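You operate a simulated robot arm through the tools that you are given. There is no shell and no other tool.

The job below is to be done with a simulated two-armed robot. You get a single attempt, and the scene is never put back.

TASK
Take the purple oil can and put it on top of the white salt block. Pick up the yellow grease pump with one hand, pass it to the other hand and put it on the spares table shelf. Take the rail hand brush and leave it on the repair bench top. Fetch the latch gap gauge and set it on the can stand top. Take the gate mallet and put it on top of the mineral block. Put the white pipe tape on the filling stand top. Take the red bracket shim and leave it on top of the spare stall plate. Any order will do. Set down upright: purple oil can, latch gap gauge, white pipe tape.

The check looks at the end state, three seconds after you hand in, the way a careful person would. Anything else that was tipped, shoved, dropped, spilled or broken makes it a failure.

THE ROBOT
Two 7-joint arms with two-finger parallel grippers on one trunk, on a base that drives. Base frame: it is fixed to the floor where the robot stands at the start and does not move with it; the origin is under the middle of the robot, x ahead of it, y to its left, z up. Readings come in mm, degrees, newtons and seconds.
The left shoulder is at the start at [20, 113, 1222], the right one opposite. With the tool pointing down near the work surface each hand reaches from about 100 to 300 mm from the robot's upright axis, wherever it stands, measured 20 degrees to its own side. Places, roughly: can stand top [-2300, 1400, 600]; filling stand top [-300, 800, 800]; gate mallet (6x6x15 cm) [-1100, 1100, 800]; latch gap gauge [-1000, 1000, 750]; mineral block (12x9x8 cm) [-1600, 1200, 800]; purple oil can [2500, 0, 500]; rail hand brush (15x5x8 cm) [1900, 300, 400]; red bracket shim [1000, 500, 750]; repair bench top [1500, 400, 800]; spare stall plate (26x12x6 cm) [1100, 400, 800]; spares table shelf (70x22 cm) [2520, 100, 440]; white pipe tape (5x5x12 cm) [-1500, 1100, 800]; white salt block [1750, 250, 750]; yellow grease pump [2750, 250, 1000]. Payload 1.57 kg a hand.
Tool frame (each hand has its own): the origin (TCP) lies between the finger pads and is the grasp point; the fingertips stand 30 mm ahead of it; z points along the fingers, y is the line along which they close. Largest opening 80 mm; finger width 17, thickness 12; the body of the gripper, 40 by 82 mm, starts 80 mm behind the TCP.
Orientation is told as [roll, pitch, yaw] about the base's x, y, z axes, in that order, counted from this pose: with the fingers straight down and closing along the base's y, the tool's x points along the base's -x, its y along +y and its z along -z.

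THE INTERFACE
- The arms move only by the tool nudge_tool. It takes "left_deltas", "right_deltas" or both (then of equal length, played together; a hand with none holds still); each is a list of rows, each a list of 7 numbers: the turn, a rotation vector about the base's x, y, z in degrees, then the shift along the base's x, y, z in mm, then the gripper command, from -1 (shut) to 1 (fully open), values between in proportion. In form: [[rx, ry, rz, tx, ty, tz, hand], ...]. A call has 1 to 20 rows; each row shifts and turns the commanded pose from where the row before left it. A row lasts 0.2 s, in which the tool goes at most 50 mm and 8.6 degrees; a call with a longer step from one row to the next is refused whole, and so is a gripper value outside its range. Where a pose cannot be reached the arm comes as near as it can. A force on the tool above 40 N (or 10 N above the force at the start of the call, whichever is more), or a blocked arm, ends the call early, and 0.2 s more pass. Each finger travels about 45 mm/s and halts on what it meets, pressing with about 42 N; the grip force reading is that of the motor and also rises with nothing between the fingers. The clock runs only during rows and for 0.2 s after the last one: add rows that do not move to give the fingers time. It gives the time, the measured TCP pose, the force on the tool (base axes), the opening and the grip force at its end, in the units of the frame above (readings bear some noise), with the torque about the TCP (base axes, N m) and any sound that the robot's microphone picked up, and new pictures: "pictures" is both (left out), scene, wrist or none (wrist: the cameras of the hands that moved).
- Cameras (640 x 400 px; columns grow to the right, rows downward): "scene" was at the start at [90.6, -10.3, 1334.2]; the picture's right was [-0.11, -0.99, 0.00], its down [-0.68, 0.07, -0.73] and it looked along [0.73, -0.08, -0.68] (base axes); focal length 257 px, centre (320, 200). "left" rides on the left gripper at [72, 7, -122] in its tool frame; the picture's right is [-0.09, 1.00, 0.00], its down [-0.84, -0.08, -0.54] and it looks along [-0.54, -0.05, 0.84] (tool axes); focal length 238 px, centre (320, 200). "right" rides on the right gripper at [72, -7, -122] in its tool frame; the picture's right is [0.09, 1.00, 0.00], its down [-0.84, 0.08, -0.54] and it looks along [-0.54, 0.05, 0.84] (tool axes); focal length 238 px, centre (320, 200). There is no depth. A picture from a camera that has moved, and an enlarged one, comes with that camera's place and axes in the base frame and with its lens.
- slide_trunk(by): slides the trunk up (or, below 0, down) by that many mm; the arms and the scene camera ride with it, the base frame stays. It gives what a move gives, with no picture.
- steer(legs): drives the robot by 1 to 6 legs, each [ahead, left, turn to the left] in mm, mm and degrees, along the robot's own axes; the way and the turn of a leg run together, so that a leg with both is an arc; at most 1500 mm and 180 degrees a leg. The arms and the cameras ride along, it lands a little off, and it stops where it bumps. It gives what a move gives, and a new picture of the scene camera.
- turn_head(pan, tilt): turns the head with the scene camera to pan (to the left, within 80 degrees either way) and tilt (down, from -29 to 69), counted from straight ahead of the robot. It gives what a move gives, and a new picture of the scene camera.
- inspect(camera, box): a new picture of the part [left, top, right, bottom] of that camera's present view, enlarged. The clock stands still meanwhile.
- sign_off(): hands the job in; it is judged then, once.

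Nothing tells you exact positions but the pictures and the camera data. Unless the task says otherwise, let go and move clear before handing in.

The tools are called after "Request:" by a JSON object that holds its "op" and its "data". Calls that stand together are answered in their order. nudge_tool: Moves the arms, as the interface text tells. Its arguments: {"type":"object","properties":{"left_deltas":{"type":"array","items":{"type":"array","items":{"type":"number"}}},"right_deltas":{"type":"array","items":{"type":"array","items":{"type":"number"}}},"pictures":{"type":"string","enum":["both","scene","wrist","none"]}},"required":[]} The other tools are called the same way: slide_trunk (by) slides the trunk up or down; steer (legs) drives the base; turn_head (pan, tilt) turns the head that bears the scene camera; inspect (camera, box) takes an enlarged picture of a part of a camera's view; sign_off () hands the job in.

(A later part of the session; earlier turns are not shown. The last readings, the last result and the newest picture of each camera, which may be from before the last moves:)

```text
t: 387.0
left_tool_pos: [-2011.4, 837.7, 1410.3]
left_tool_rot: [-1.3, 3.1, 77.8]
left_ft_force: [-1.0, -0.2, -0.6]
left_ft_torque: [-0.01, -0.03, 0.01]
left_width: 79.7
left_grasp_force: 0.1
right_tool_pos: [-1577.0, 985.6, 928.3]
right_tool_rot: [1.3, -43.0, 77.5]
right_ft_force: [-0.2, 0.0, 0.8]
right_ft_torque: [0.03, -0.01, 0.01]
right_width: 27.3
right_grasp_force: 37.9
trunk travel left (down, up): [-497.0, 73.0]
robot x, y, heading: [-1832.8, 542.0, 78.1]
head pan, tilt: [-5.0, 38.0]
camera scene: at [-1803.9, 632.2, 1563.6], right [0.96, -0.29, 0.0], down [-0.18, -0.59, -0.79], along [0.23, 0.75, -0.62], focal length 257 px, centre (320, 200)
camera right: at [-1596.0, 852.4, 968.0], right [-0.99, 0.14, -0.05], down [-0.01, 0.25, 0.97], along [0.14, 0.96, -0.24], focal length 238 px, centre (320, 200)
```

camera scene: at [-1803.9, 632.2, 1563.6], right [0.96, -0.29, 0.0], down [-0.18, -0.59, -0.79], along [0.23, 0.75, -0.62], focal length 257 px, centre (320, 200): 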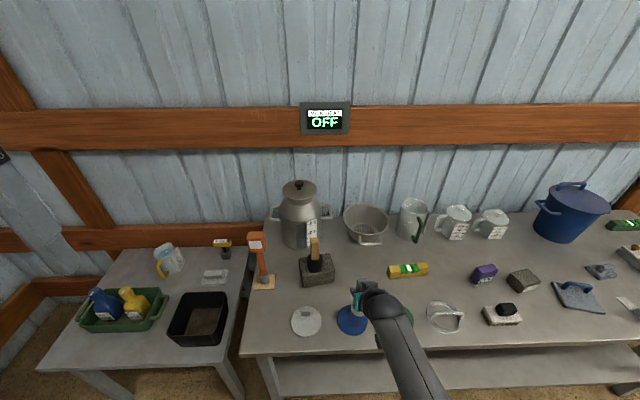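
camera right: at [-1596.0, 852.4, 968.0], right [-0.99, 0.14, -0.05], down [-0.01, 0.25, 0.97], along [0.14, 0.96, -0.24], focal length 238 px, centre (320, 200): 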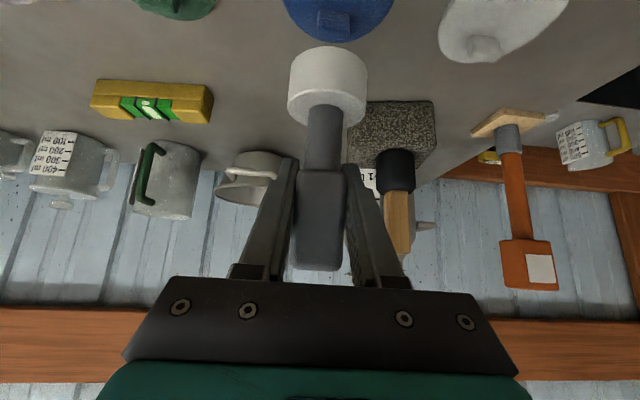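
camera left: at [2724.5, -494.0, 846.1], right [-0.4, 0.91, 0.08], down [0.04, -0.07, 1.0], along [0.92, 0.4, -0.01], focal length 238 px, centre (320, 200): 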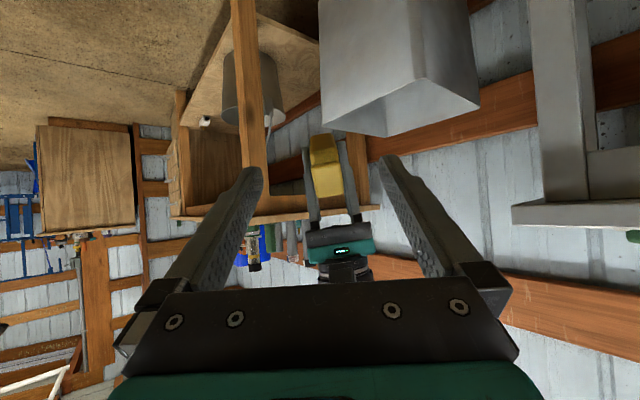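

The tape is upright in the hand and the mallet still stands. I raise it, back out, and drive right toward the filling stand.

Request:
{"op": "slide_trunk", "data": {"by": 60}}

Request:
{"op": "steer", "data": {"legs": [[-150, 0, 0], [0, -1250, 0]]}}

Request:
{"op": "inspect", "data": {"camera": "right", "box": [0, 0, 640, 400]}}

```text
t: 388.0
left_tool_pos: [-2010.1, 836.8, 1469.5]
left_tool_rot: [-1.3, 3.1, 77.8]
left_ft_force: [1.1, 0.1, 1.0]
left_ft_torque: [-0.04, 0.0, -0.01]
left_width: 79.9
left_grasp_force: 0.1
right_tool_pos: [-1575.5, 985.4, 987.9]
right_tool_rot: [1.1, -43.0, 77.4]
right_ft_force: [-0.3, 0.2, -0.7]
right_ft_torque: [0.0, 0.0, 0.0]
right_width: 27.6
right_grasp_force: 37.6
trunk travel left (down, up): [-557.0, 13.0]
robot x, y, heading: [-1827.7, 537.4, 78.2]
head pan, tilt: [-5.0, 38.0]
```

```text
t: 395.2
left_tool_pos: [-827.2, 448.2, 1470.2]
left_tool_rot: [-1.3, 3.1, 79.4]
left_ft_force: [-1.9, 0.0, -0.2]
left_ft_torque: [0.01, -0.07, -0.01]
left_width: 80.0
left_grasp_force: 0.1
right_tool_pos: [-398.1, 608.2, 986.9]
right_tool_rot: [1.1, -43.0, 79.1]
right_ft_force: [-0.9, 0.6, -0.8]
right_ft_torque: [0.0, -0.04, -0.01]
right_width: 27.4
right_grasp_force: 37.1
trunk travel left (down, up): [-557.0, 13.0]
robot x, y, heading: [-634.3, 157.7, 79.6]
head pan, tilt: [-5.0, 38.0]
camera scene: at [-614.6, 248.7, 1623.6], right [0.96, -0.26, 0.0], down [-0.16, -0.59, -0.79], along [0.21, 0.76, -0.62], focal length 257 px, centre (320, 200)
```

scene: 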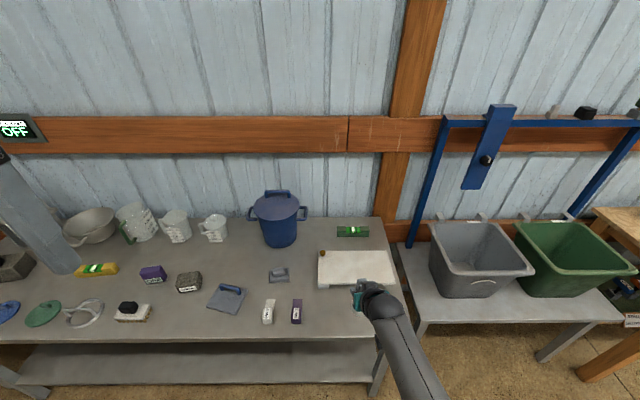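

```text
1.00 times, centred on (320, 200) of right (not enlarged: the box is as wide or as high as the picture)
camera zoom: at [-413.1, 474.5, 1027.8], right [-0.99, 0.11, -0.05], down [-0.02, 0.25, 0.97], along [0.12, 0.96, -0.25], focal length 238 px, centre (320, 200)
```

zoom: 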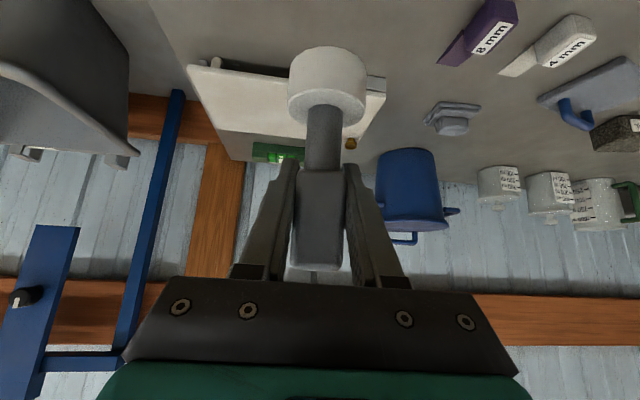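

The white slab's top is at z≈775. I drive so the tape is over its centre.

Request:
{"op": "steer", "data": {"legs": [[0, -57, 0], [232, 0, 0]]}}

Request:
{"op": "slide_trunk", "data": {"by": -95}}

Request:
{"op": "inspect", "data": {"camera": "right", "box": [0, 0, 640, 400]}}

Request:
{"op": "inspect", "data": {"camera": "scene", "box": [280, 220, 440, 340]}}

```text
t: 397.6
left_tool_pos: [-727.6, 669.3, 1470.5]
left_tool_rot: [-1.1, 3.1, 79.2]
left_ft_force: [-0.1, -0.4, -0.1]
left_ft_torque: [-0.03, 0.0, 0.01]
left_width: 79.7
left_grasp_force: 0.1
right_tool_pos: [-296.5, 827.1, 987.1]
right_tool_rot: [1.1, -43.0, 78.9]
right_ft_force: [-0.2, 0.1, -0.1]
right_ft_torque: [-0.01, 0.02, -0.02]
right_width: 27.4
right_grasp_force: 38.0
trunk travel left (down, up): [-557.0, 13.0]
robot x, y, heading: [-538.8, 376.0, 79.5]
head pan, tilt: [-5.0, 38.0]
camera scene: at [-515.0, 468.3, 1623.5], right [0.96, -0.27, 0.0], down [-0.16, -0.59, -0.79], along [0.21, 0.76, -0.62], focal length 257 px, centre (320, 200)
```

scene: 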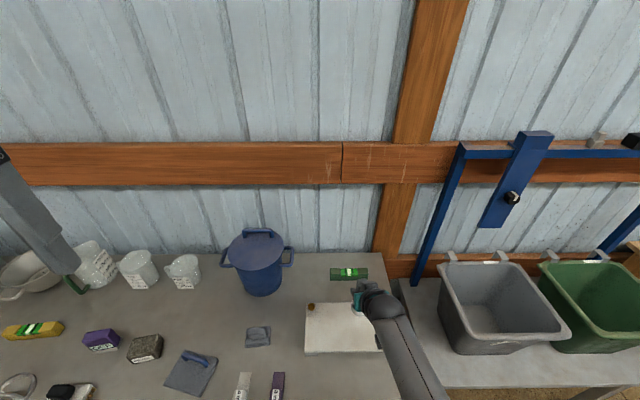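

```text
t: 398.9
left_tool_pos: [-728.0, 667.9, 1374.5]
left_tool_rot: [-1.2, 3.1, 79.1]
left_ft_force: [-0.4, 0.2, 0.1]
left_ft_torque: [-0.02, 0.0, 0.03]
left_width: 79.6
left_grasp_force: 0.1
right_tool_pos: [-297.1, 825.3, 893.4]
right_tool_rot: [1.1, -43.0, 78.8]
right_ft_force: [0.3, -0.3, -1.5]
right_ft_torque: [-0.01, 0.04, 0.02]
right_width: 27.4
right_grasp_force: 38.0
trunk travel left (down, up): [-462.0, 108.0]
robot x, y, heading: [-536.5, 374.0, 79.4]
head pan, tilt: [-5.0, 38.0]
```

```text
1.00 times, centred on (320, 200) of right (not enlarged: the box is as wide or as high as the picture)
camera zoom: at [-312.8, 692.4, 932.8], right [-0.99, 0.11, -0.05], down [-0.02, 0.25, 0.97], along [0.12, 0.96, -0.25], focal length 238 px, centre (320, 200)
```

zoom: 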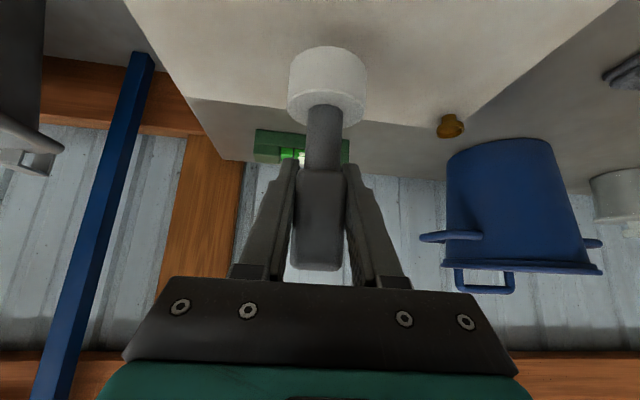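

```text
3.33 times, centred on (360, 280) of scene
camera zoom: at [-515.1, 467.5, 1528.6], right [0.96, -0.27, 0.0], down [-0.16, -0.59, -0.79], along [0.21, 0.76, -0.62], focal length 858 px, centre (187, -67)
```

zoom: 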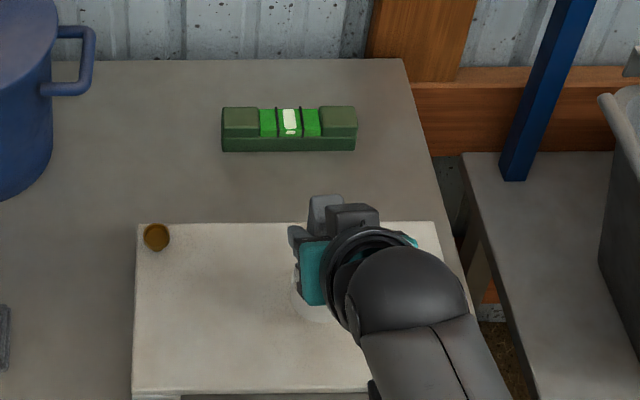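

The tape is well within the slab. I lower it gently.

Request:
{"op": "slide_trunk", "data": {"by": -28}}

Request:
{"op": "nudge_tool", "data": {"right_deltas": [[0, 0, 0, 0, 0, -2, -1], [0, 0, 0, 0, 0, -2, -1], [0, 0, 0, 0, 0, 0, -1]], "pictures": "none"}}

Request:
{"op": "nudge_tool", "data": {"right_deltas": [[0, 0, 0, 0, 0, -2, -1], [0, 0, 0, 0, 0, 0, -1]], "pictures": "wrist"}}

```text
t: 399.6
left_tool_pos: [-727.3, 668.2, 1346.2]
left_tool_rot: [-1.2, 3.2, 79.1]
left_ft_force: [0.5, 0.0, 0.2]
left_ft_torque: [0.02, 0.0, 0.0]
left_width: 80.1
left_grasp_force: 0.0
right_tool_pos: [-296.3, 825.4, 864.7]
right_tool_rot: [1.0, -43.0, 78.9]
right_ft_force: [0.4, 0.1, -0.5]
right_ft_torque: [-0.05, -0.03, -0.01]
right_width: 27.5
right_grasp_force: 37.7
trunk travel left (down, up): [-434.0, 136.0]
robot x, y, heading: [-539.5, 374.7, 79.7]
head pan, tilt: [-5.0, 38.0]
```

```text
t: 400.4
left_tool_pos: [-727.1, 668.1, 1347.0]
left_tool_rot: [-1.2, 3.1, 79.2]
left_ft_force: [-0.2, -0.3, 0.1]
left_ft_torque: [0.01, -0.01, 0.0]
left_width: 79.8
left_grasp_force: 0.0
right_tool_pos: [-295.0, 827.3, 859.8]
right_tool_rot: [1.1, -43.0, 78.7]
right_ft_force: [-1.3, -0.5, -1.7]
right_ft_torque: [-0.01, -0.01, -0.02]
right_width: 27.4
right_grasp_force: 38.0
trunk travel left (down, up): [-434.0, 136.0]
robot x, y, heading: [-537.1, 372.6, 79.4]
head pan, tilt: [-5.0, 38.0]
```

```text
t: 401.0
left_tool_pos: [-726.9, 668.0, 1346.6]
left_tool_rot: [-1.2, 3.1, 79.2]
left_ft_force: [-0.1, 0.2, 0.1]
left_ft_torque: [-0.02, 0.02, 0.0]
left_width: 79.9
left_grasp_force: 0.1
right_tool_pos: [-294.9, 826.0, 859.5]
right_tool_rot: [1.1, -43.1, 78.8]
right_ft_force: [0.4, -0.8, -0.3]
right_ft_torque: [0.04, 0.01, -0.03]
right_width: 27.6
right_grasp_force: 37.3
trunk travel left (down, up): [-434.0, 136.0]
robot x, y, heading: [-540.4, 376.3, 79.2]
head pan, tilt: [-5.0, 38.0]
camera right: at [-312.1, 692.3, 898.9], right [-0.99, 0.11, -0.05], down [-0.02, 0.25, 0.97], along [0.12, 0.96, -0.25], focal length 238 px, centre (320, 200)
```

right: 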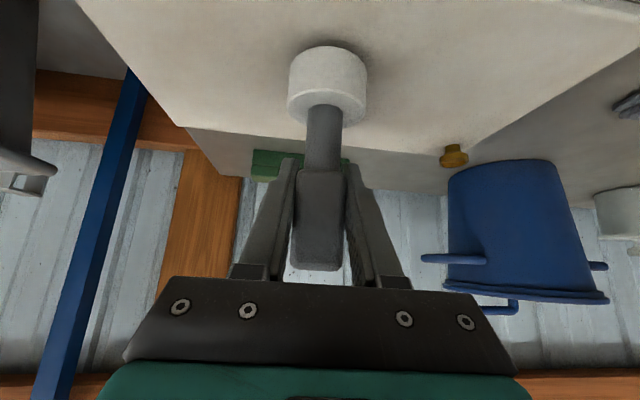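

Request:
{"op": "nudge_tool", "data": {"right_deltas": [[0, 0, 0, 0, 0, -1.5, -1], [0, 0, 0, 0, 0, 0, -1]], "pictures": "none"}}

Request:
{"op": "nudge_tool", "data": {"right_deltas": [[0, 0, 0, 0, 0, -1.5, -1], [0, 0, 0, 0, 0, 0, -1]], "pictures": "none"}}

Request:
{"op": "nudge_tool", "data": {"right_deltas": [[0, 0, 0, 0, 0, -1.5, -1], [0, 0, 0, 0, 0, 0, -1]], "pictures": "none"}}

```text
t: 401.6
left_tool_pos: [-726.5, 668.7, 1347.4]
left_tool_rot: [-1.2, 3.2, 79.2]
left_ft_force: [0.2, -0.9, 0.6]
left_ft_torque: [0.0, 0.02, 0.0]
left_width: 80.0
left_grasp_force: 0.1
right_tool_pos: [-296.1, 825.6, 857.0]
right_tool_rot: [1.2, -43.0, 78.8]
right_ft_force: [0.1, -0.1, -0.6]
right_ft_torque: [0.02, 0.01, -0.01]
right_width: 27.1
right_grasp_force: 37.3
trunk travel left (down, up): [-434.0, 136.0]
robot x, y, heading: [-539.9, 377.9, 79.5]
head pan, tilt: [-5.0, 38.0]
```

```text
t: 402.2
left_tool_pos: [-727.8, 668.5, 1347.3]
left_tool_rot: [-1.2, 3.0, 79.2]
left_ft_force: [-0.3, 0.5, -0.2]
left_ft_torque: [-0.02, -0.01, 0.0]
left_width: 80.0
left_grasp_force: 0.1
right_tool_pos: [-296.4, 825.7, 856.6]
right_tool_rot: [1.0, -43.0, 78.9]
right_ft_force: [0.2, -0.7, -0.6]
right_ft_torque: [-0.01, 0.01, -0.01]
right_width: 27.1
right_grasp_force: 37.4
trunk travel left (down, up): [-434.0, 136.0]
robot x, y, heading: [-536.3, 372.9, 79.5]
head pan, tilt: [-5.0, 38.0]
```

```text
t: 402.8
left_tool_pos: [-727.9, 668.9, 1347.2]
left_tool_rot: [-1.2, 3.1, 79.2]
left_ft_force: [0.0, -0.5, -0.3]
left_ft_torque: [-0.01, -0.02, 0.02]
left_width: 80.2
left_grasp_force: 0.0
right_tool_pos: [-296.1, 827.9, 855.3]
right_tool_rot: [1.1, -43.1, 78.8]
right_ft_force: [0.2, -1.4, 6.4]
right_ft_torque: [-0.01, -0.04, 0.01]
right_width: 27.5
right_grasp_force: 38.3
trunk travel left (down, up): [-434.0, 136.0]
robot x, y, heading: [-538.7, 376.5, 79.2]
head pan, tilt: [-5.0, 38.0]
```

Contact with almost no torque, so it sits flat. I release and withdraw.

Request:
{"op": "nudge_tool", "data": {"right_deltas": [[0, 0, 0, 0, 0, -0.5, -1], [0, 0, 0, 0, 0, 0, -0.5], [0, 0, 0, 0, 0, 0, -0.1], [0, 0, 0, 0, 0, 0, 0.4], [0, 0, 0, 0, 0, 0, 1], [0, 0, 0, 0, 0, 0, 1]], "pictures": "wrist"}}

Request:
{"op": "nudge_tool", "data": {"right_deltas": [[0, 0, 0, -2, -10, 0, 1], [0, 0, 0, -4, -19, 0, 1], [0, 0, 0, -4, -19, 0, 1], [0, 0, 0, -4, -19, 0, 1], [0, 0, 0, 0, 0, 0, 1]], "pictures": "wrist"}}

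```text
t: 404.2
left_tool_pos: [-726.7, 668.7, 1346.4]
left_tool_rot: [-1.3, 3.1, 79.1]
left_ft_force: [-1.0, 1.0, -0.3]
left_ft_torque: [-0.01, 0.0, 0.01]
left_width: 80.1
left_grasp_force: 0.1
right_tool_pos: [-295.9, 826.9, 852.7]
right_tool_rot: [1.1, -43.0, 78.9]
right_ft_force: [0.4, -0.4, -0.7]
right_ft_torque: [0.02, -0.01, -0.01]
right_width: 80.1
right_grasp_force: 0.0
trunk travel left (down, up): [-434.0, 136.0]
robot x, y, heading: [-542.5, 375.6, 79.2]
head pan, tilt: [-5.0, 38.0]
camera right: at [-312.7, 692.4, 893.8], right [-0.99, 0.11, -0.05], down [-0.02, 0.25, 0.97], along [0.12, 0.96, -0.25], focal length 238 px, centre (320, 200)
```

right: 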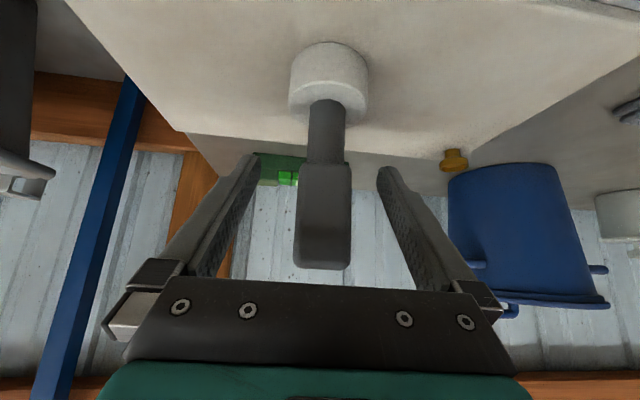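

```text
t: 405.4
left_tool_pos: [-728.6, 669.9, 1346.3]
left_tool_rot: [-1.1, 3.1, 79.2]
left_ft_force: [0.1, -1.3, -0.6]
left_ft_torque: [0.0, 0.03, 0.01]
left_width: 79.9
left_grasp_force: 0.2
right_tool_pos: [-313.0, 759.1, 854.3]
right_tool_rot: [1.1, -42.9, 78.8]
right_ft_force: [0.3, 0.1, -0.5]
right_ft_torque: [0.05, 0.02, 0.01]
right_width: 80.3
right_grasp_force: 0.0
trunk travel left (down, up): [-434.0, 136.0]
robot x, y, heading: [-541.9, 372.5, 79.8]
head pan, tilt: [-5.0, 38.0]
camera right: at [-328.7, 624.5, 895.2], right [-0.99, 0.11, -0.05], down [-0.02, 0.25, 0.97], along [0.12, 0.96, -0.25], focal length 238 px, centre (320, 200)
```

right: 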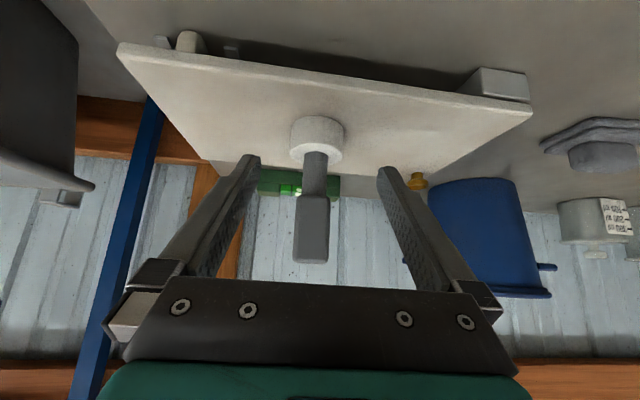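

Six are done: the tape stands upright on the filling stand. For the purple gauge I'll use the left arm from above. I back out and move left to face it.

Request:
{"op": "steer", "data": {"legs": [[-240, 0, -1.5], [0, 530, 0]]}}

Request:
{"op": "turn_head", "data": {"pan": 10, "tilt": 42}}

Request:
{"op": "inspect", "data": {"camera": "scene", "box": [240, 130, 360, 230]}}

```text
t: 409.9
left_tool_pos: [-1303.5, 539.9, 1347.2]
left_tool_rot: [-1.3, 3.1, 77.7]
left_ft_force: [-1.0, -0.5, -0.1]
left_ft_torque: [0.01, -0.01, -0.03]
left_width: 80.0
left_grasp_force: 0.1
right_tool_pos: [-885.6, 619.2, 856.0]
right_tool_rot: [1.0, -43.0, 77.3]
right_ft_force: [-0.2, 0.1, 0.3]
right_ft_torque: [0.03, -0.03, 0.02]
right_width: 80.0
right_grasp_force: 0.1
trunk travel left (down, up): [-434.0, 136.0]
robot x, y, heading: [-1120.4, 243.6, 78.1]
head pan, tilt: [-5.0, 38.0]
camera scene: at [-1096.0, 334.0, 1500.6], right [0.96, -0.29, 0.0], down [-0.18, -0.59, -0.79], along [0.23, 0.75, -0.62], focal length 257 px, centre (320, 200)
```

scene: 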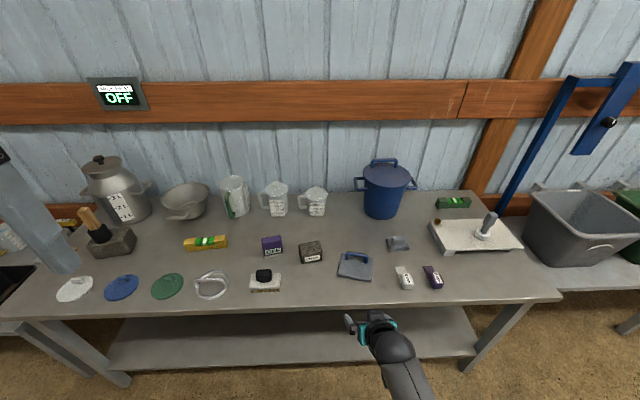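

```text
t: 410.7
left_tool_pos: [-1303.1, 539.6, 1347.1]
left_tool_rot: [-1.2, 3.2, 77.7]
left_ft_force: [-0.4, -0.1, 0.2]
left_ft_torque: [0.03, 0.03, 0.0]
left_width: 80.2
left_grasp_force: 0.0
right_tool_pos: [-884.0, 620.3, 855.5]
right_tool_rot: [1.1, -43.1, 77.3]
right_ft_force: [0.3, 0.2, -0.3]
right_ft_torque: [0.0, 0.01, 0.01]
right_width: 80.2
right_grasp_force: 0.1
trunk travel left (down, up): [-434.0, 136.0]
robot x, y, heading: [-1122.0, 241.5, 78.2]
head pan, tilt: [10.0, 42.0]
camera scene: at [-1117.6, 334.9, 1494.6], right [1.0, -0.04, 0.0], down [-0.02, -0.67, -0.74], along [0.03, 0.74, -0.67], focal length 257 px, centre (320, 200)
```

scene: 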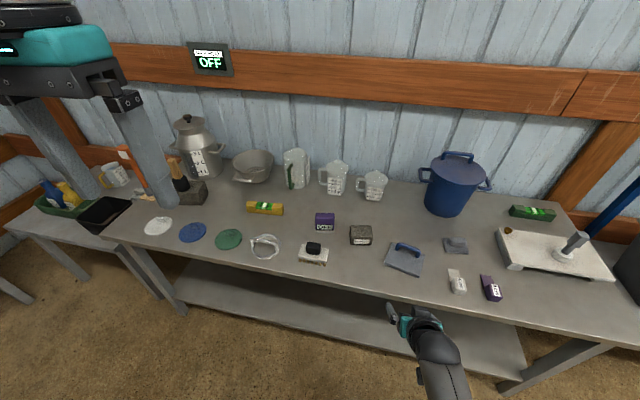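

```text
4.00 times, centred on (300, 180) of scene
camera zoom: at [-1117.6, 334.9, 1494.6], right [1.0, -0.04, 0.0], down [-0.02, -0.67, -0.74], along [0.03, 0.74, -0.67], focal length 1029 px, centre (400, 280)
```

zoom: 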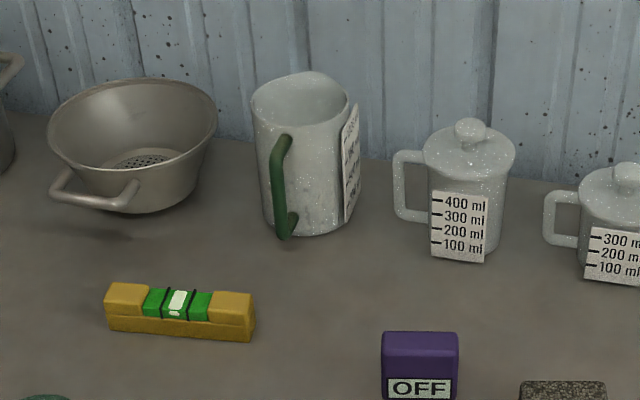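

Request:
{"op": "inspect", "data": {"camera": "scene", "box": [295, 195, 385, 265]}}

Request:
{"op": "inspect", "data": {"camera": "scene", "box": [120, 100, 240, 220]}}

```text
5.71 times, centred on (340, 230) of scene
camera zoom: at [-1117.6, 334.9, 1494.6], right [1.0, -0.04, 0.0], down [-0.02, -0.67, -0.74], along [0.03, 0.74, -0.67], focal length 1470 px, centre (206, 29)
```

zoom: 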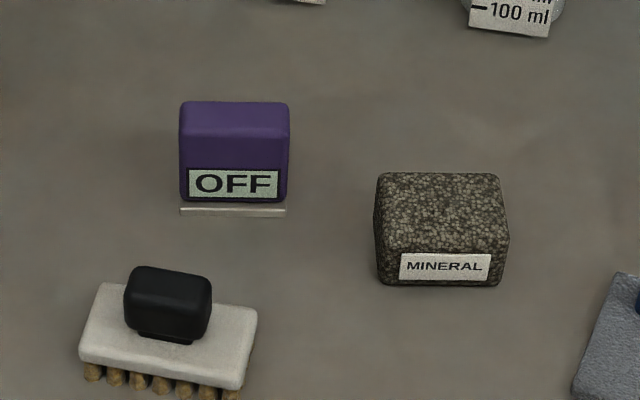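

```text
3.33 times, centred on (180, 160) of scene
camera zoom: at [-1117.6, 334.9, 1494.6], right [1.0, -0.04, 0.0], down [-0.02, -0.67, -0.74], along [0.03, 0.74, -0.67], focal length 858 px, centre (787, 333)
```

zoom: 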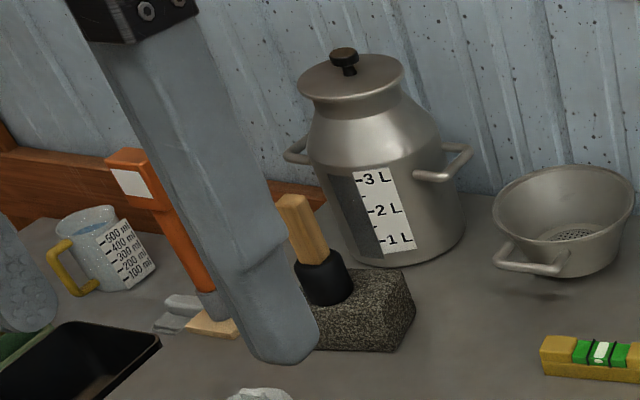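

The gauge is 72 mm wide but only about 28 mm thick, facing heading ≈85°. I'll grip it front-to-back from above with the left hand. First I tuck the right arm back so it stays clear of the table.

Request:
{"op": "nudge_tool", "data": {"right_deltas": [[0, 0, 0, 0, -25, 0, 0.5], [0, 0, 0, 0, -30, 0, 0.5], [0, 0, 0, 0, -30, 0, 0.5], [0, 0, 0, 0, -30, 0, 0.5], [0, 0, 0, 0, -30, 0, 0.5], [0, 0, 0, 0, -30, 0, 0.5], [0, 0, 0, 0, -30, 0, 0.5], [0, 0, 0, 0, -30, 0, 0.5], [0, 0, 0, 0, 0, 0, 0.5]], "pictures": "scene"}}

```text
t: 412.7
left_tool_pos: [-1302.4, 541.2, 1346.8]
left_tool_rot: [-1.2, 3.1, 77.8]
left_ft_force: [0.3, 0.1, -0.3]
left_ft_torque: [-0.01, -0.02, 0.01]
left_width: 79.8
left_grasp_force: 0.0
right_tool_pos: [-883.2, 386.4, 852.3]
right_tool_rot: [1.1, -43.1, 77.3]
right_ft_force: [-1.0, -0.5, -0.3]
right_ft_torque: [0.01, -0.02, -0.01]
right_width: 59.9
right_grasp_force: 0.1
trunk travel left (down, up): [-434.0, 136.0]
robot x, y, heading: [-1124.0, 246.1, 77.9]
head pan, tilt: [10.0, 42.0]
camera scene: at [-1117.7, 335.3, 1494.6], right [1.0, -0.04, 0.0], down [-0.02, -0.67, -0.74], along [0.03, 0.74, -0.67], focal length 257 px, centre (320, 200)
```

scene: 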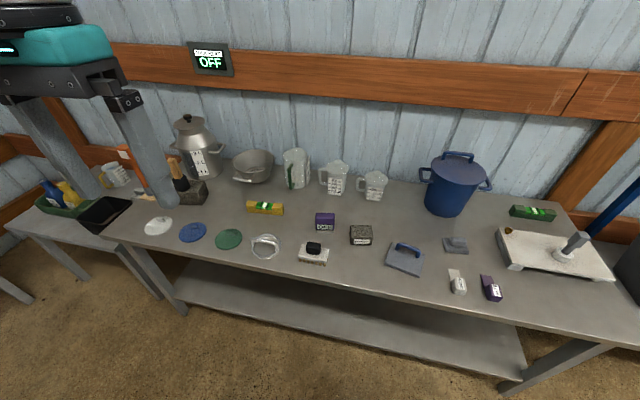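

Request:
{"op": "steer", "data": {"legs": [[255, 0, 0]]}}

Request:
{"op": "slide_trunk", "data": {"by": -150}}

Request:
{"op": "nudge_tool", "data": {"left_deltas": [[0, 0, -8, 10, 5, -10, 0.8], [0, 0, -8, 10, 5, -10, 0.8], [0, 0, -8, 10, 5, -10, 0.8], [0, 0, -8, 12, 10, -10, 0.8], [0, 0, -8, 12, 10, -10, 0.8], [0, 0, -8, 12, 10, -10, 0.8], [0, 0, -8, 12, 10, -10, 0.8], [0, 0, -8, 12, 10, -10, 0.8], [0, 0, -8, 12, 10, -10, 0.8], [0, 0, -8, 12, 10, -10, 0.8], [0, 0, -2.5, 12, 10, -10, 0.8], [0, 0, 0, 0, 0, 0, 0.8]]}}

```text
t: 414.5
left_tool_pos: [-1253.8, 776.0, 1346.0]
left_tool_rot: [-1.3, 3.1, 77.9]
left_ft_force: [-0.6, -0.5, -0.2]
left_ft_torque: [-0.01, -0.01, 0.0]
left_width: 79.8
left_grasp_force: 0.2
right_tool_pos: [-832.7, 625.8, 851.7]
right_tool_rot: [1.1, -42.9, 77.4]
right_ft_force: [0.2, -0.1, -0.7]
right_ft_torque: [-0.01, -0.03, -0.02]
right_width: 60.0
right_grasp_force: 0.0
trunk travel left (down, up): [-434.0, 136.0]
robot x, y, heading: [-1070.1, 478.2, 78.3]
head pan, tilt: [10.0, 42.0]
camera scene: at [-1068.1, 573.0, 1494.6], right [1.0, -0.03, 0.0], down [-0.02, -0.67, -0.74], along [0.02, 0.74, -0.67], focal length 257 px, centre (320, 200)
```

scene: 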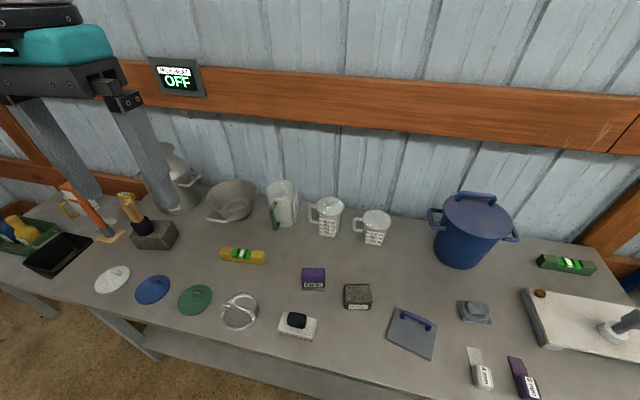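

```text
t: 416.3
left_tool_pos: [-1253.7, 776.4, 1197.5]
left_tool_rot: [-1.1, 2.9, 77.9]
left_ft_force: [-0.3, 0.3, 0.0]
left_ft_torque: [0.03, 0.01, -0.02]
left_width: 80.0
left_grasp_force: 0.0
right_tool_pos: [-833.0, 624.3, 701.6]
right_tool_rot: [1.1, -42.9, 77.6]
right_ft_force: [-0.3, -1.0, 0.1]
right_ft_torque: [-0.01, 0.0, 0.02]
right_width: 59.9
right_grasp_force: 0.1
trunk travel left (down, up): [-284.0, 286.0]
robot x, y, heading: [-1073.3, 481.0, 78.2]
head pan, tilt: [10.0, 42.0]
```

```text
t: 418.9
left_tool_pos: [-1127.7, 871.5, 1087.0]
left_tool_rot: [-1.2, 3.0, -4.6]
left_ft_force: [0.4, 0.7, -0.1]
left_ft_torque: [0.01, 0.05, -0.01]
left_width: 71.9
left_grasp_force: 0.0
right_tool_pos: [-832.2, 626.1, 701.0]
right_tool_rot: [1.1, -43.1, 77.5]
right_ft_force: [0.0, 0.4, -0.4]
right_ft_torque: [0.0, -0.01, -0.01]
right_width: 60.1
right_grasp_force: 0.1
trunk travel left (down, up): [-284.0, 286.0]
robot x, y, heading: [-1071.9, 479.7, 78.3]
head pan, tilt: [10.0, 42.0]
camera scene: at [-1068.3, 572.0, 1344.6], right [1.0, -0.03, 0.0], down [-0.02, -0.67, -0.74], along [0.02, 0.74, -0.67], focal length 257 px, centre (320, 200)
camera left: at [-1192.0, 885.9, 1212.5], right [0.17, 0.98, -0.03], down [0.86, -0.13, 0.5], along [0.49, -0.11, -0.87], focal length 238 px, centre (320, 200)
```

scene: 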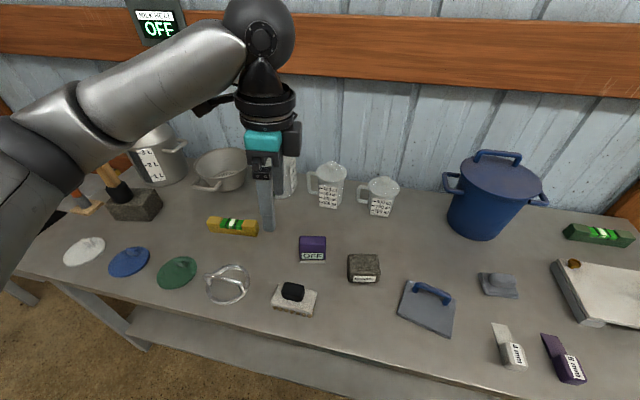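
left: 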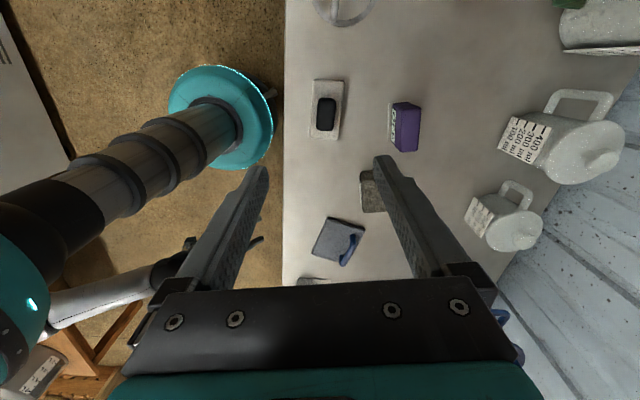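

The left hand sees the gauge clearly at (-1080, 998). I level the hand and move above it.

Request:
{"op": "nudge_tool", "data": {"left_deltas": [[0.5, -1.5, 0, 9.5, 25, -20, 0.5], [0.5, -1.6, 0, 9.5, 25, -25, 0.5], [0, 0, 0, 9.5, 25, -30, 0.5], [0, 0, 0, 9.5, 25, -30, 0.5], [0, 0, 0, 9.7, 26.5, -30, 0.5], [0, 0, 0, 0, 0, -30, 0.5], [0, 0, 0, 0, 0, -20, 0.5], [0, 0, 0, 0, 0, 0, 0.5]]}}

Request:
{"op": "inspect", "data": {"camera": "left", "box": [240, 60, 440, 240]}}

```text
t: 420.7
left_tool_pos: [-1078.6, 997.3, 901.5]
left_tool_rot: [0.0, -0.1, -4.7]
left_ft_force: [-0.2, 0.0, 1.1]
left_ft_torque: [-0.01, -0.02, 0.0]
left_width: 60.1
left_grasp_force: 0.2
right_tool_pos: [-834.3, 625.2, 701.6]
right_tool_rot: [1.1, -43.0, 77.4]
right_ft_force: [0.7, 0.2, 0.5]
right_ft_torque: [-0.01, 0.02, -0.05]
right_width: 59.8
right_grasp_force: 0.1
trunk travel left (down, up): [-284.0, 286.0]
robot x, y, heading: [-1072.2, 480.6, 78.4]
head pan, tilt: [10.0, 42.0]
camera scene: at [-1068.3, 572.1, 1344.6], right [1.0, -0.03, 0.0], down [-0.02, -0.67, -0.74], along [0.02, 0.74, -0.67], focal length 257 px, centre (320, 200)
camera left: at [-1150.4, 1010.8, 1023.0], right [0.17, 0.99, 0.0], down [0.83, -0.14, 0.54], along [0.53, -0.09, -0.84], focal length 238 px, centre (320, 200)
```

scene: 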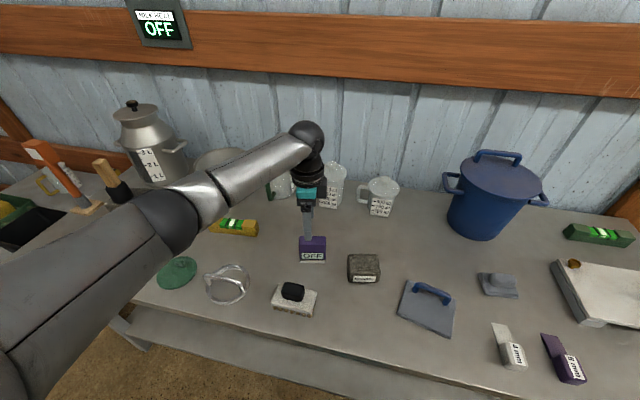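
left: 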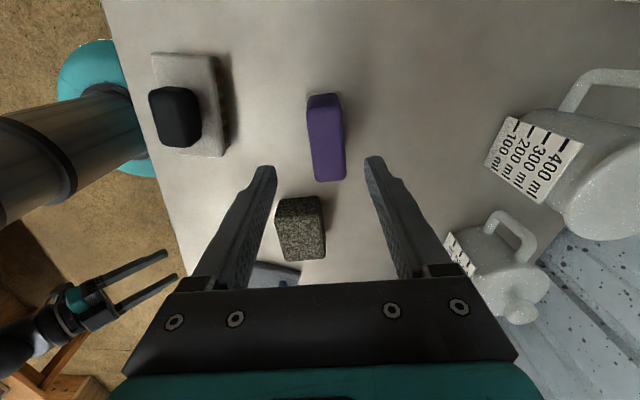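

```text
2.22 times, centred on (340, 150) of left
camera zoom: at [-1150.4, 1010.8, 1023.0], right [0.17, 0.99, 0.0], down [0.83, -0.14, 0.54], along [0.53, -0.09, -0.84], focal length 530 px, centre (276, 311)
```

zoom: 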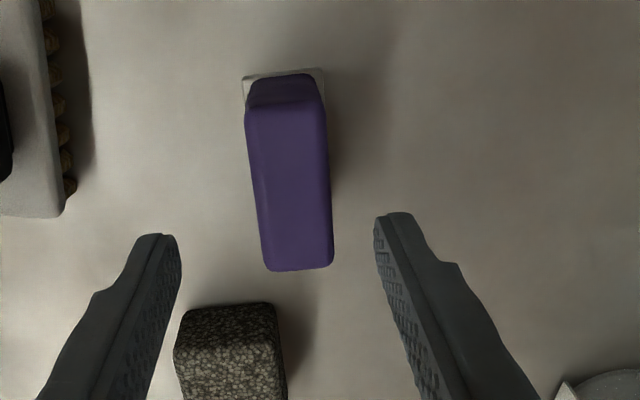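

Aligned. I shift 7 mm, lower around the gauge, and close.

Request:
{"op": "nudge_tool", "data": {"left_deltas": [[0, 0, 0, 1, 7, -15, 0.5], [0, 0, 0, 0, 0, -20, 0.5], [0, 0, 0, 0, 0, -20, 0.5], [0, 0, 0, 0, 0, -20, 0.5], [0, 0, 0, 0, 0, -15, 0.5], [0, 0, 0, 0, 0, -13, 0.5], [0, 0, 0, 0, 0, 0, 0.5]], "pictures": "wrist"}}

```text
t: 422.3
left_tool_pos: [-1080.8, 1005.6, 798.8]
left_tool_rot: [0.0, 0.1, -4.6]
left_ft_force: [0.1, 0.1, 0.5]
left_ft_torque: [0.02, 0.02, -0.02]
left_width: 60.1
left_grasp_force: 0.2
right_tool_pos: [-832.9, 623.8, 701.7]
right_tool_rot: [1.1, -43.0, 77.3]
right_ft_force: [1.0, -0.2, 0.0]
right_ft_torque: [0.01, -0.01, 0.01]
right_width: 59.9
right_grasp_force: 0.0
trunk travel left (down, up): [-284.0, 286.0]
robot x, y, heading: [-1071.4, 480.8, 78.4]
head pan, tilt: [10.0, 42.0]
camera left: at [-1151.8, 1018.0, 919.5], right [0.17, 0.99, 0.0], down [0.83, -0.14, 0.54], along [0.53, -0.09, -0.84], focal length 238 px, centre (320, 200)
```

left: 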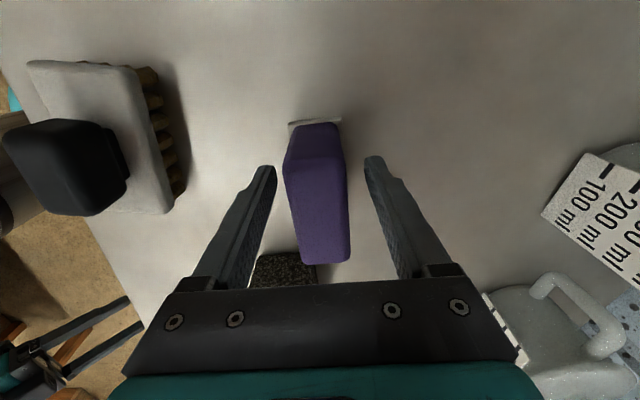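

Request:
{"op": "nudge_tool", "data": {"left_deltas": [[0, 0, 0, 0, 0, 0, 0.2], [0, 0, 0, 0, 0, 0, -0.1], [0, 0, 0, 0, 0, 0, -0.5], [0, 0, 0, 0, 0, 0, -1], [0, 0, 0, 0, 0, 0, -1], [0, 0, 0, 0, 0, 0, -1]], "pictures": "wrist"}}

Request:
{"op": "nudge_tool", "data": {"left_deltas": [[0, 0, 0, 0, 0, 3, -1], [0, 0, 0, 0, 0, 5, -1], [0, 0, 0, 0, 0, 8, -1], [0, 0, 0, 0, 0, 8, -1], [0, 0, 0, 0, 0, 8, -1], [0, 0, 0, 0, 0, 8, -1], [0, 0, 0, 0, 0, 0, -1]], "pictures": "both"}}

```text
t: 423.7
left_tool_pos: [-1081.2, 1005.0, 798.3]
left_tool_rot: [0.0, 0.1, -4.4]
left_ft_force: [0.3, -1.6, 0.2]
left_ft_torque: [-0.06, 0.02, -0.01]
left_width: 31.8
left_grasp_force: 40.3
right_tool_pos: [-832.1, 625.7, 702.7]
right_tool_rot: [1.1, -43.0, 77.6]
right_ft_force: [0.0, -0.7, -0.6]
right_ft_torque: [-0.04, -0.02, -0.02]
right_width: 60.0
right_grasp_force: 0.0
trunk travel left (down, up): [-284.0, 286.0]
robot x, y, heading: [-1071.6, 480.6, 78.2]
head pan, tilt: [10.0, 42.0]
camera left: at [-1151.7, 1018.0, 919.9], right [0.17, 0.99, 0.0], down [0.83, -0.14, 0.54], along [0.53, -0.09, -0.84], focal length 238 px, centre (320, 200)
```

left: 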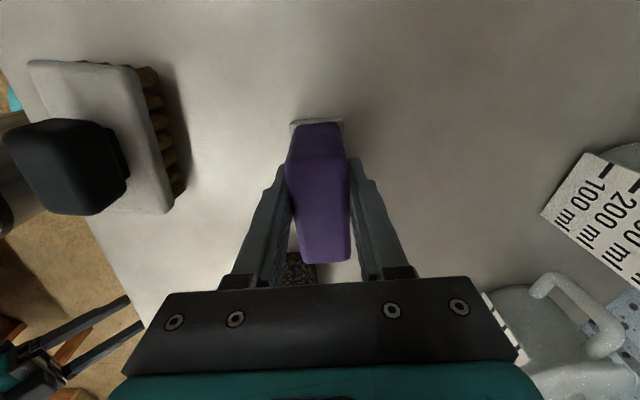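

```text
t: 425.3
left_tool_pos: [-1080.0, 1006.2, 837.6]
left_tool_rot: [0.0, 0.1, -4.5]
left_ft_force: [0.9, -0.7, -1.7]
left_ft_torque: [0.01, 0.01, 0.03]
left_width: 31.8
left_grasp_force: 40.6
right_tool_pos: [-833.8, 625.8, 703.0]
right_tool_rot: [1.1, -43.0, 77.5]
right_ft_force: [-0.1, -0.2, -1.3]
right_ft_torque: [-0.01, -0.02, 0.02]
right_width: 59.9
right_grasp_force: 0.0
trunk travel left (down, up): [-284.0, 286.0]
robot x, y, heading: [-1069.1, 483.0, 78.3]
head pan, tilt: [10.0, 42.0]
camera scene: at [-1068.3, 572.2, 1344.6], right [1.0, -0.03, 0.0], down [-0.02, -0.67, -0.74], along [0.02, 0.74, -0.67], focal length 257 px, centre (320, 200)
camera left: at [-1150.5, 1017.7, 960.0], right [0.17, 0.99, 0.0], down [0.83, -0.14, 0.54], along [0.53, -0.09, -0.84], focal length 238 px, centre (320, 200)
```

scene: 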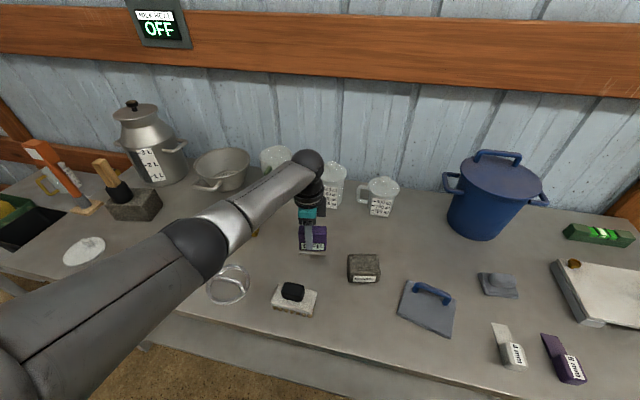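
left: 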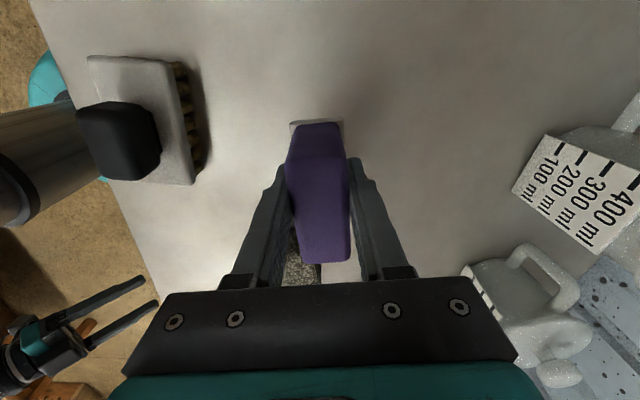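

The gauge is in the left hand (31.8 mm grip). I raise it with the trunk and back away from the table.

Request:
{"op": "slide_trunk", "data": {"by": 180}}

Request:
{"op": "steer", "data": {"legs": [[-330, 0, 0]]}}

```text
t: 427.3
left_tool_pos: [-1081.0, 1006.1, 1018.0]
left_tool_rot: [0.1, 0.1, -4.5]
left_ft_force: [-0.2, -0.1, -1.9]
left_ft_torque: [0.0, 0.0, -0.02]
left_width: 31.5
left_grasp_force: 40.6
right_tool_pos: [-832.7, 624.8, 881.5]
right_tool_rot: [1.1, -43.0, 77.5]
right_ft_force: [0.0, -0.6, 0.8]
right_ft_torque: [-0.01, -0.01, 0.01]
right_width: 60.1
right_grasp_force: 0.0
trunk travel left (down, up): [-464.0, 106.0]
robot x, y, heading: [-1075.1, 481.0, 78.5]
head pan, tilt: [10.0, 42.0]
```

```text
t: 429.4
left_tool_pos: [-1146.7, 687.7, 1018.5]
left_tool_rot: [0.1, 0.0, -4.6]
left_ft_force: [-0.3, -0.1, -1.1]
left_ft_torque: [0.02, -0.01, -0.01]
left_width: 31.5
left_grasp_force: 40.4
right_tool_pos: [-899.3, 307.7, 881.3]
right_tool_rot: [1.1, -43.0, 77.4]
right_ft_force: [-0.9, -0.2, -0.1]
right_ft_torque: [0.02, 0.01, -0.02]
right_width: 59.8
right_grasp_force: 0.1
trunk travel left (down, up): [-464.0, 106.0]
robot x, y, heading: [-1135.5, 164.6, 78.2]
head pan, tilt: [10.0, 42.0]
camera scene: at [-1134.4, 255.0, 1524.7], right [1.0, -0.03, 0.0], down [-0.02, -0.67, -0.74], along [0.02, 0.74, -0.67], focal length 257 px, centre (320, 200)
```

scene: 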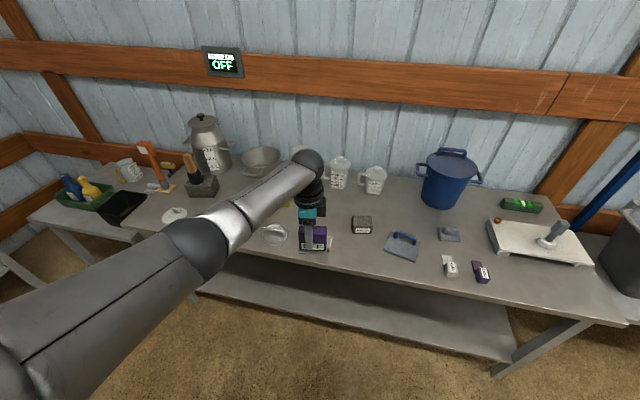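

The aisle is clear. I drive left toward the low table (can stand) at the far end and look.

Request:
{"op": "steer", "data": {"legs": [[0, 1200, 0]]}}

Request:
{"op": "turn_head", "data": {"pan": 12, "tilt": 45}}

Request:
{"op": "turn_head", "data": {"pan": -25, "tilt": 45}}

```text
t: 435.6
left_tool_pos: [-2342.2, 946.7, 1017.9]
left_tool_rot: [0.0, 0.0, -5.1]
left_ft_force: [-0.1, -0.2, -1.6]
left_ft_torque: [0.0, 0.02, -0.01]
left_width: 31.7
left_grasp_force: 40.2
right_tool_pos: [-2099.7, 563.5, 882.1]
right_tool_rot: [1.1, -43.0, 77.0]
right_ft_force: [0.1, 0.5, -1.0]
right_ft_torque: [0.03, -0.01, 0.0]
right_width: 60.0
right_grasp_force: 0.1
trunk travel left (down, up): [-464.0, 106.0]
robot x, y, heading: [-2340.2, 422.6, 77.6]
head pan, tilt: [10.0, 42.0]
camera scene: at [-2335.4, 513.3, 1524.6], right [1.0, -0.04, 0.0], down [-0.03, -0.67, -0.74], along [0.03, 0.74, -0.67], focal length 257 px, centre (320, 200)
```

scene: 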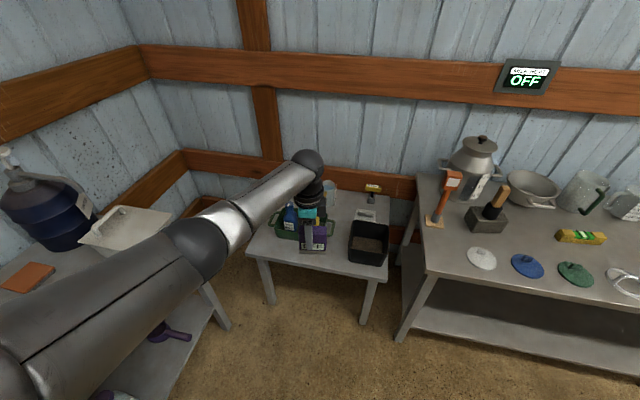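

```text
t: 436.2
left_tool_pos: [-2341.9, 947.0, 1018.4]
left_tool_rot: [-0.1, -0.1, -5.1]
left_ft_force: [0.4, -0.8, -2.0]
left_ft_torque: [-0.01, 0.04, -0.01]
left_width: 31.8
left_grasp_force: 40.2
right_tool_pos: [-2099.2, 563.7, 881.3]
right_tool_rot: [1.1, -42.9, 77.1]
right_ft_force: [0.2, 0.3, -0.1]
right_ft_torque: [-0.05, -0.02, 0.04]
right_width: 60.3
right_grasp_force: 0.1
trunk travel left (down, up): [-464.0, 106.0]
robot x, y, heading: [-2340.6, 418.0, 77.7]
head pan, tilt: [12.0, 45.0]
camera scene: at [-2337.9, 510.9, 1520.3], right [1.0, -0.01, 0.0], down [0.0, -0.71, -0.71], along [0.0, 0.71, -0.71], focal length 257 px, centre (320, 200)
```

scene: 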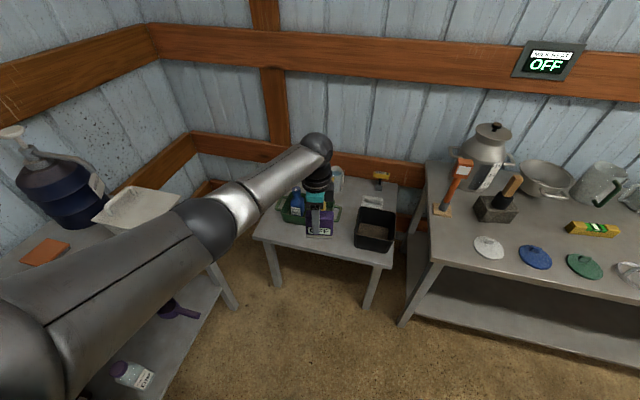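

```text
t: 437.3
left_tool_pos: [-2342.1, 946.0, 1019.2]
left_tool_rot: [0.0, 0.0, -5.1]
left_ft_force: [0.0, 0.1, -2.7]
left_ft_torque: [-0.04, -0.01, -0.02]
left_width: 31.5
left_grasp_force: 40.4
right_tool_pos: [-2099.1, 563.6, 882.2]
right_tool_rot: [1.0, -43.0, 76.9]
right_ft_force: [-0.2, 0.8, 0.0]
right_ft_torque: [0.01, 0.02, 0.02]
right_width: 59.8
right_grasp_force: 0.1
trunk travel left (down, up): [-464.0, 106.0]
robot x, y, heading: [-2338.9, 421.2, 77.6]
head pan, tilt: [-25.0, 45.0]
camera scene: at [-2289.3, 494.4, 1520.3], right [0.8, -0.61, 0.0], down [-0.43, -0.56, -0.71], along [0.43, 0.56, -0.71], focal length 257 px, centre (320, 200)
```

scene: 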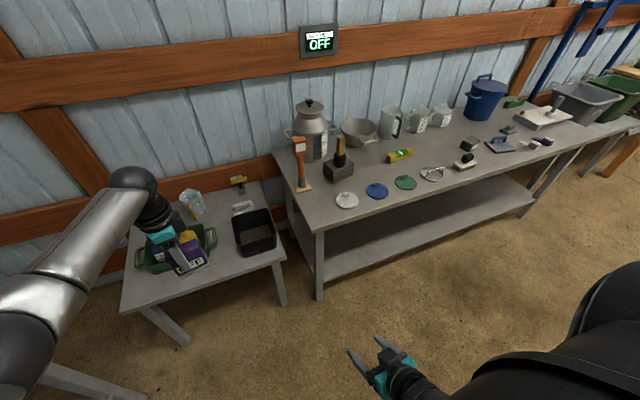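

Request:
{"op": "inspect", "data": {"camera": "scene", "box": [110, 150, 310, 330]}}

Request:
{"op": "inspect", "data": {"camera": "left", "box": [0, 0, 640, 400]}}

```text
2.22 times, centred on (210, 240) of scene
camera zoom: at [-2289.3, 494.4, 1520.3], right [0.8, -0.61, 0.0], down [-0.43, -0.56, -0.71], along [0.43, 0.56, -0.71], focal length 572 px, centre (564, 111)
```

zoom: 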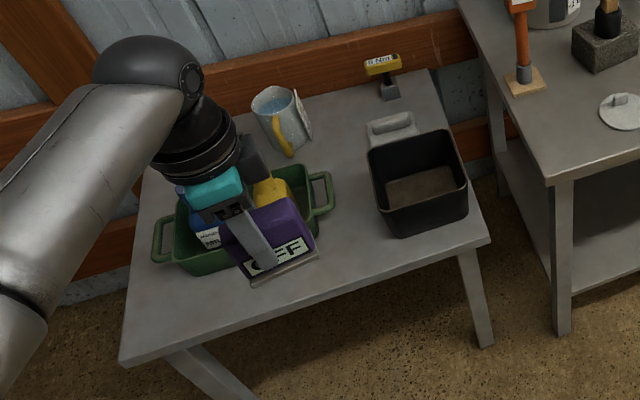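

```text
1.00 times, centred on (320, 200) of left (not enlarged: the box is as wide or as high as the picture)
camera zoom: at [-2412.7, 959.6, 1139.9], right [0.18, 0.98, 0.0], down [0.83, -0.15, 0.54], along [0.53, -0.1, -0.84], focal length 238 px, centre (320, 200)
```

zoom: 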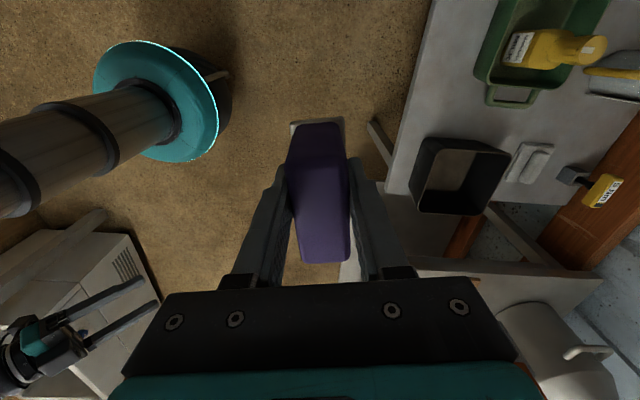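

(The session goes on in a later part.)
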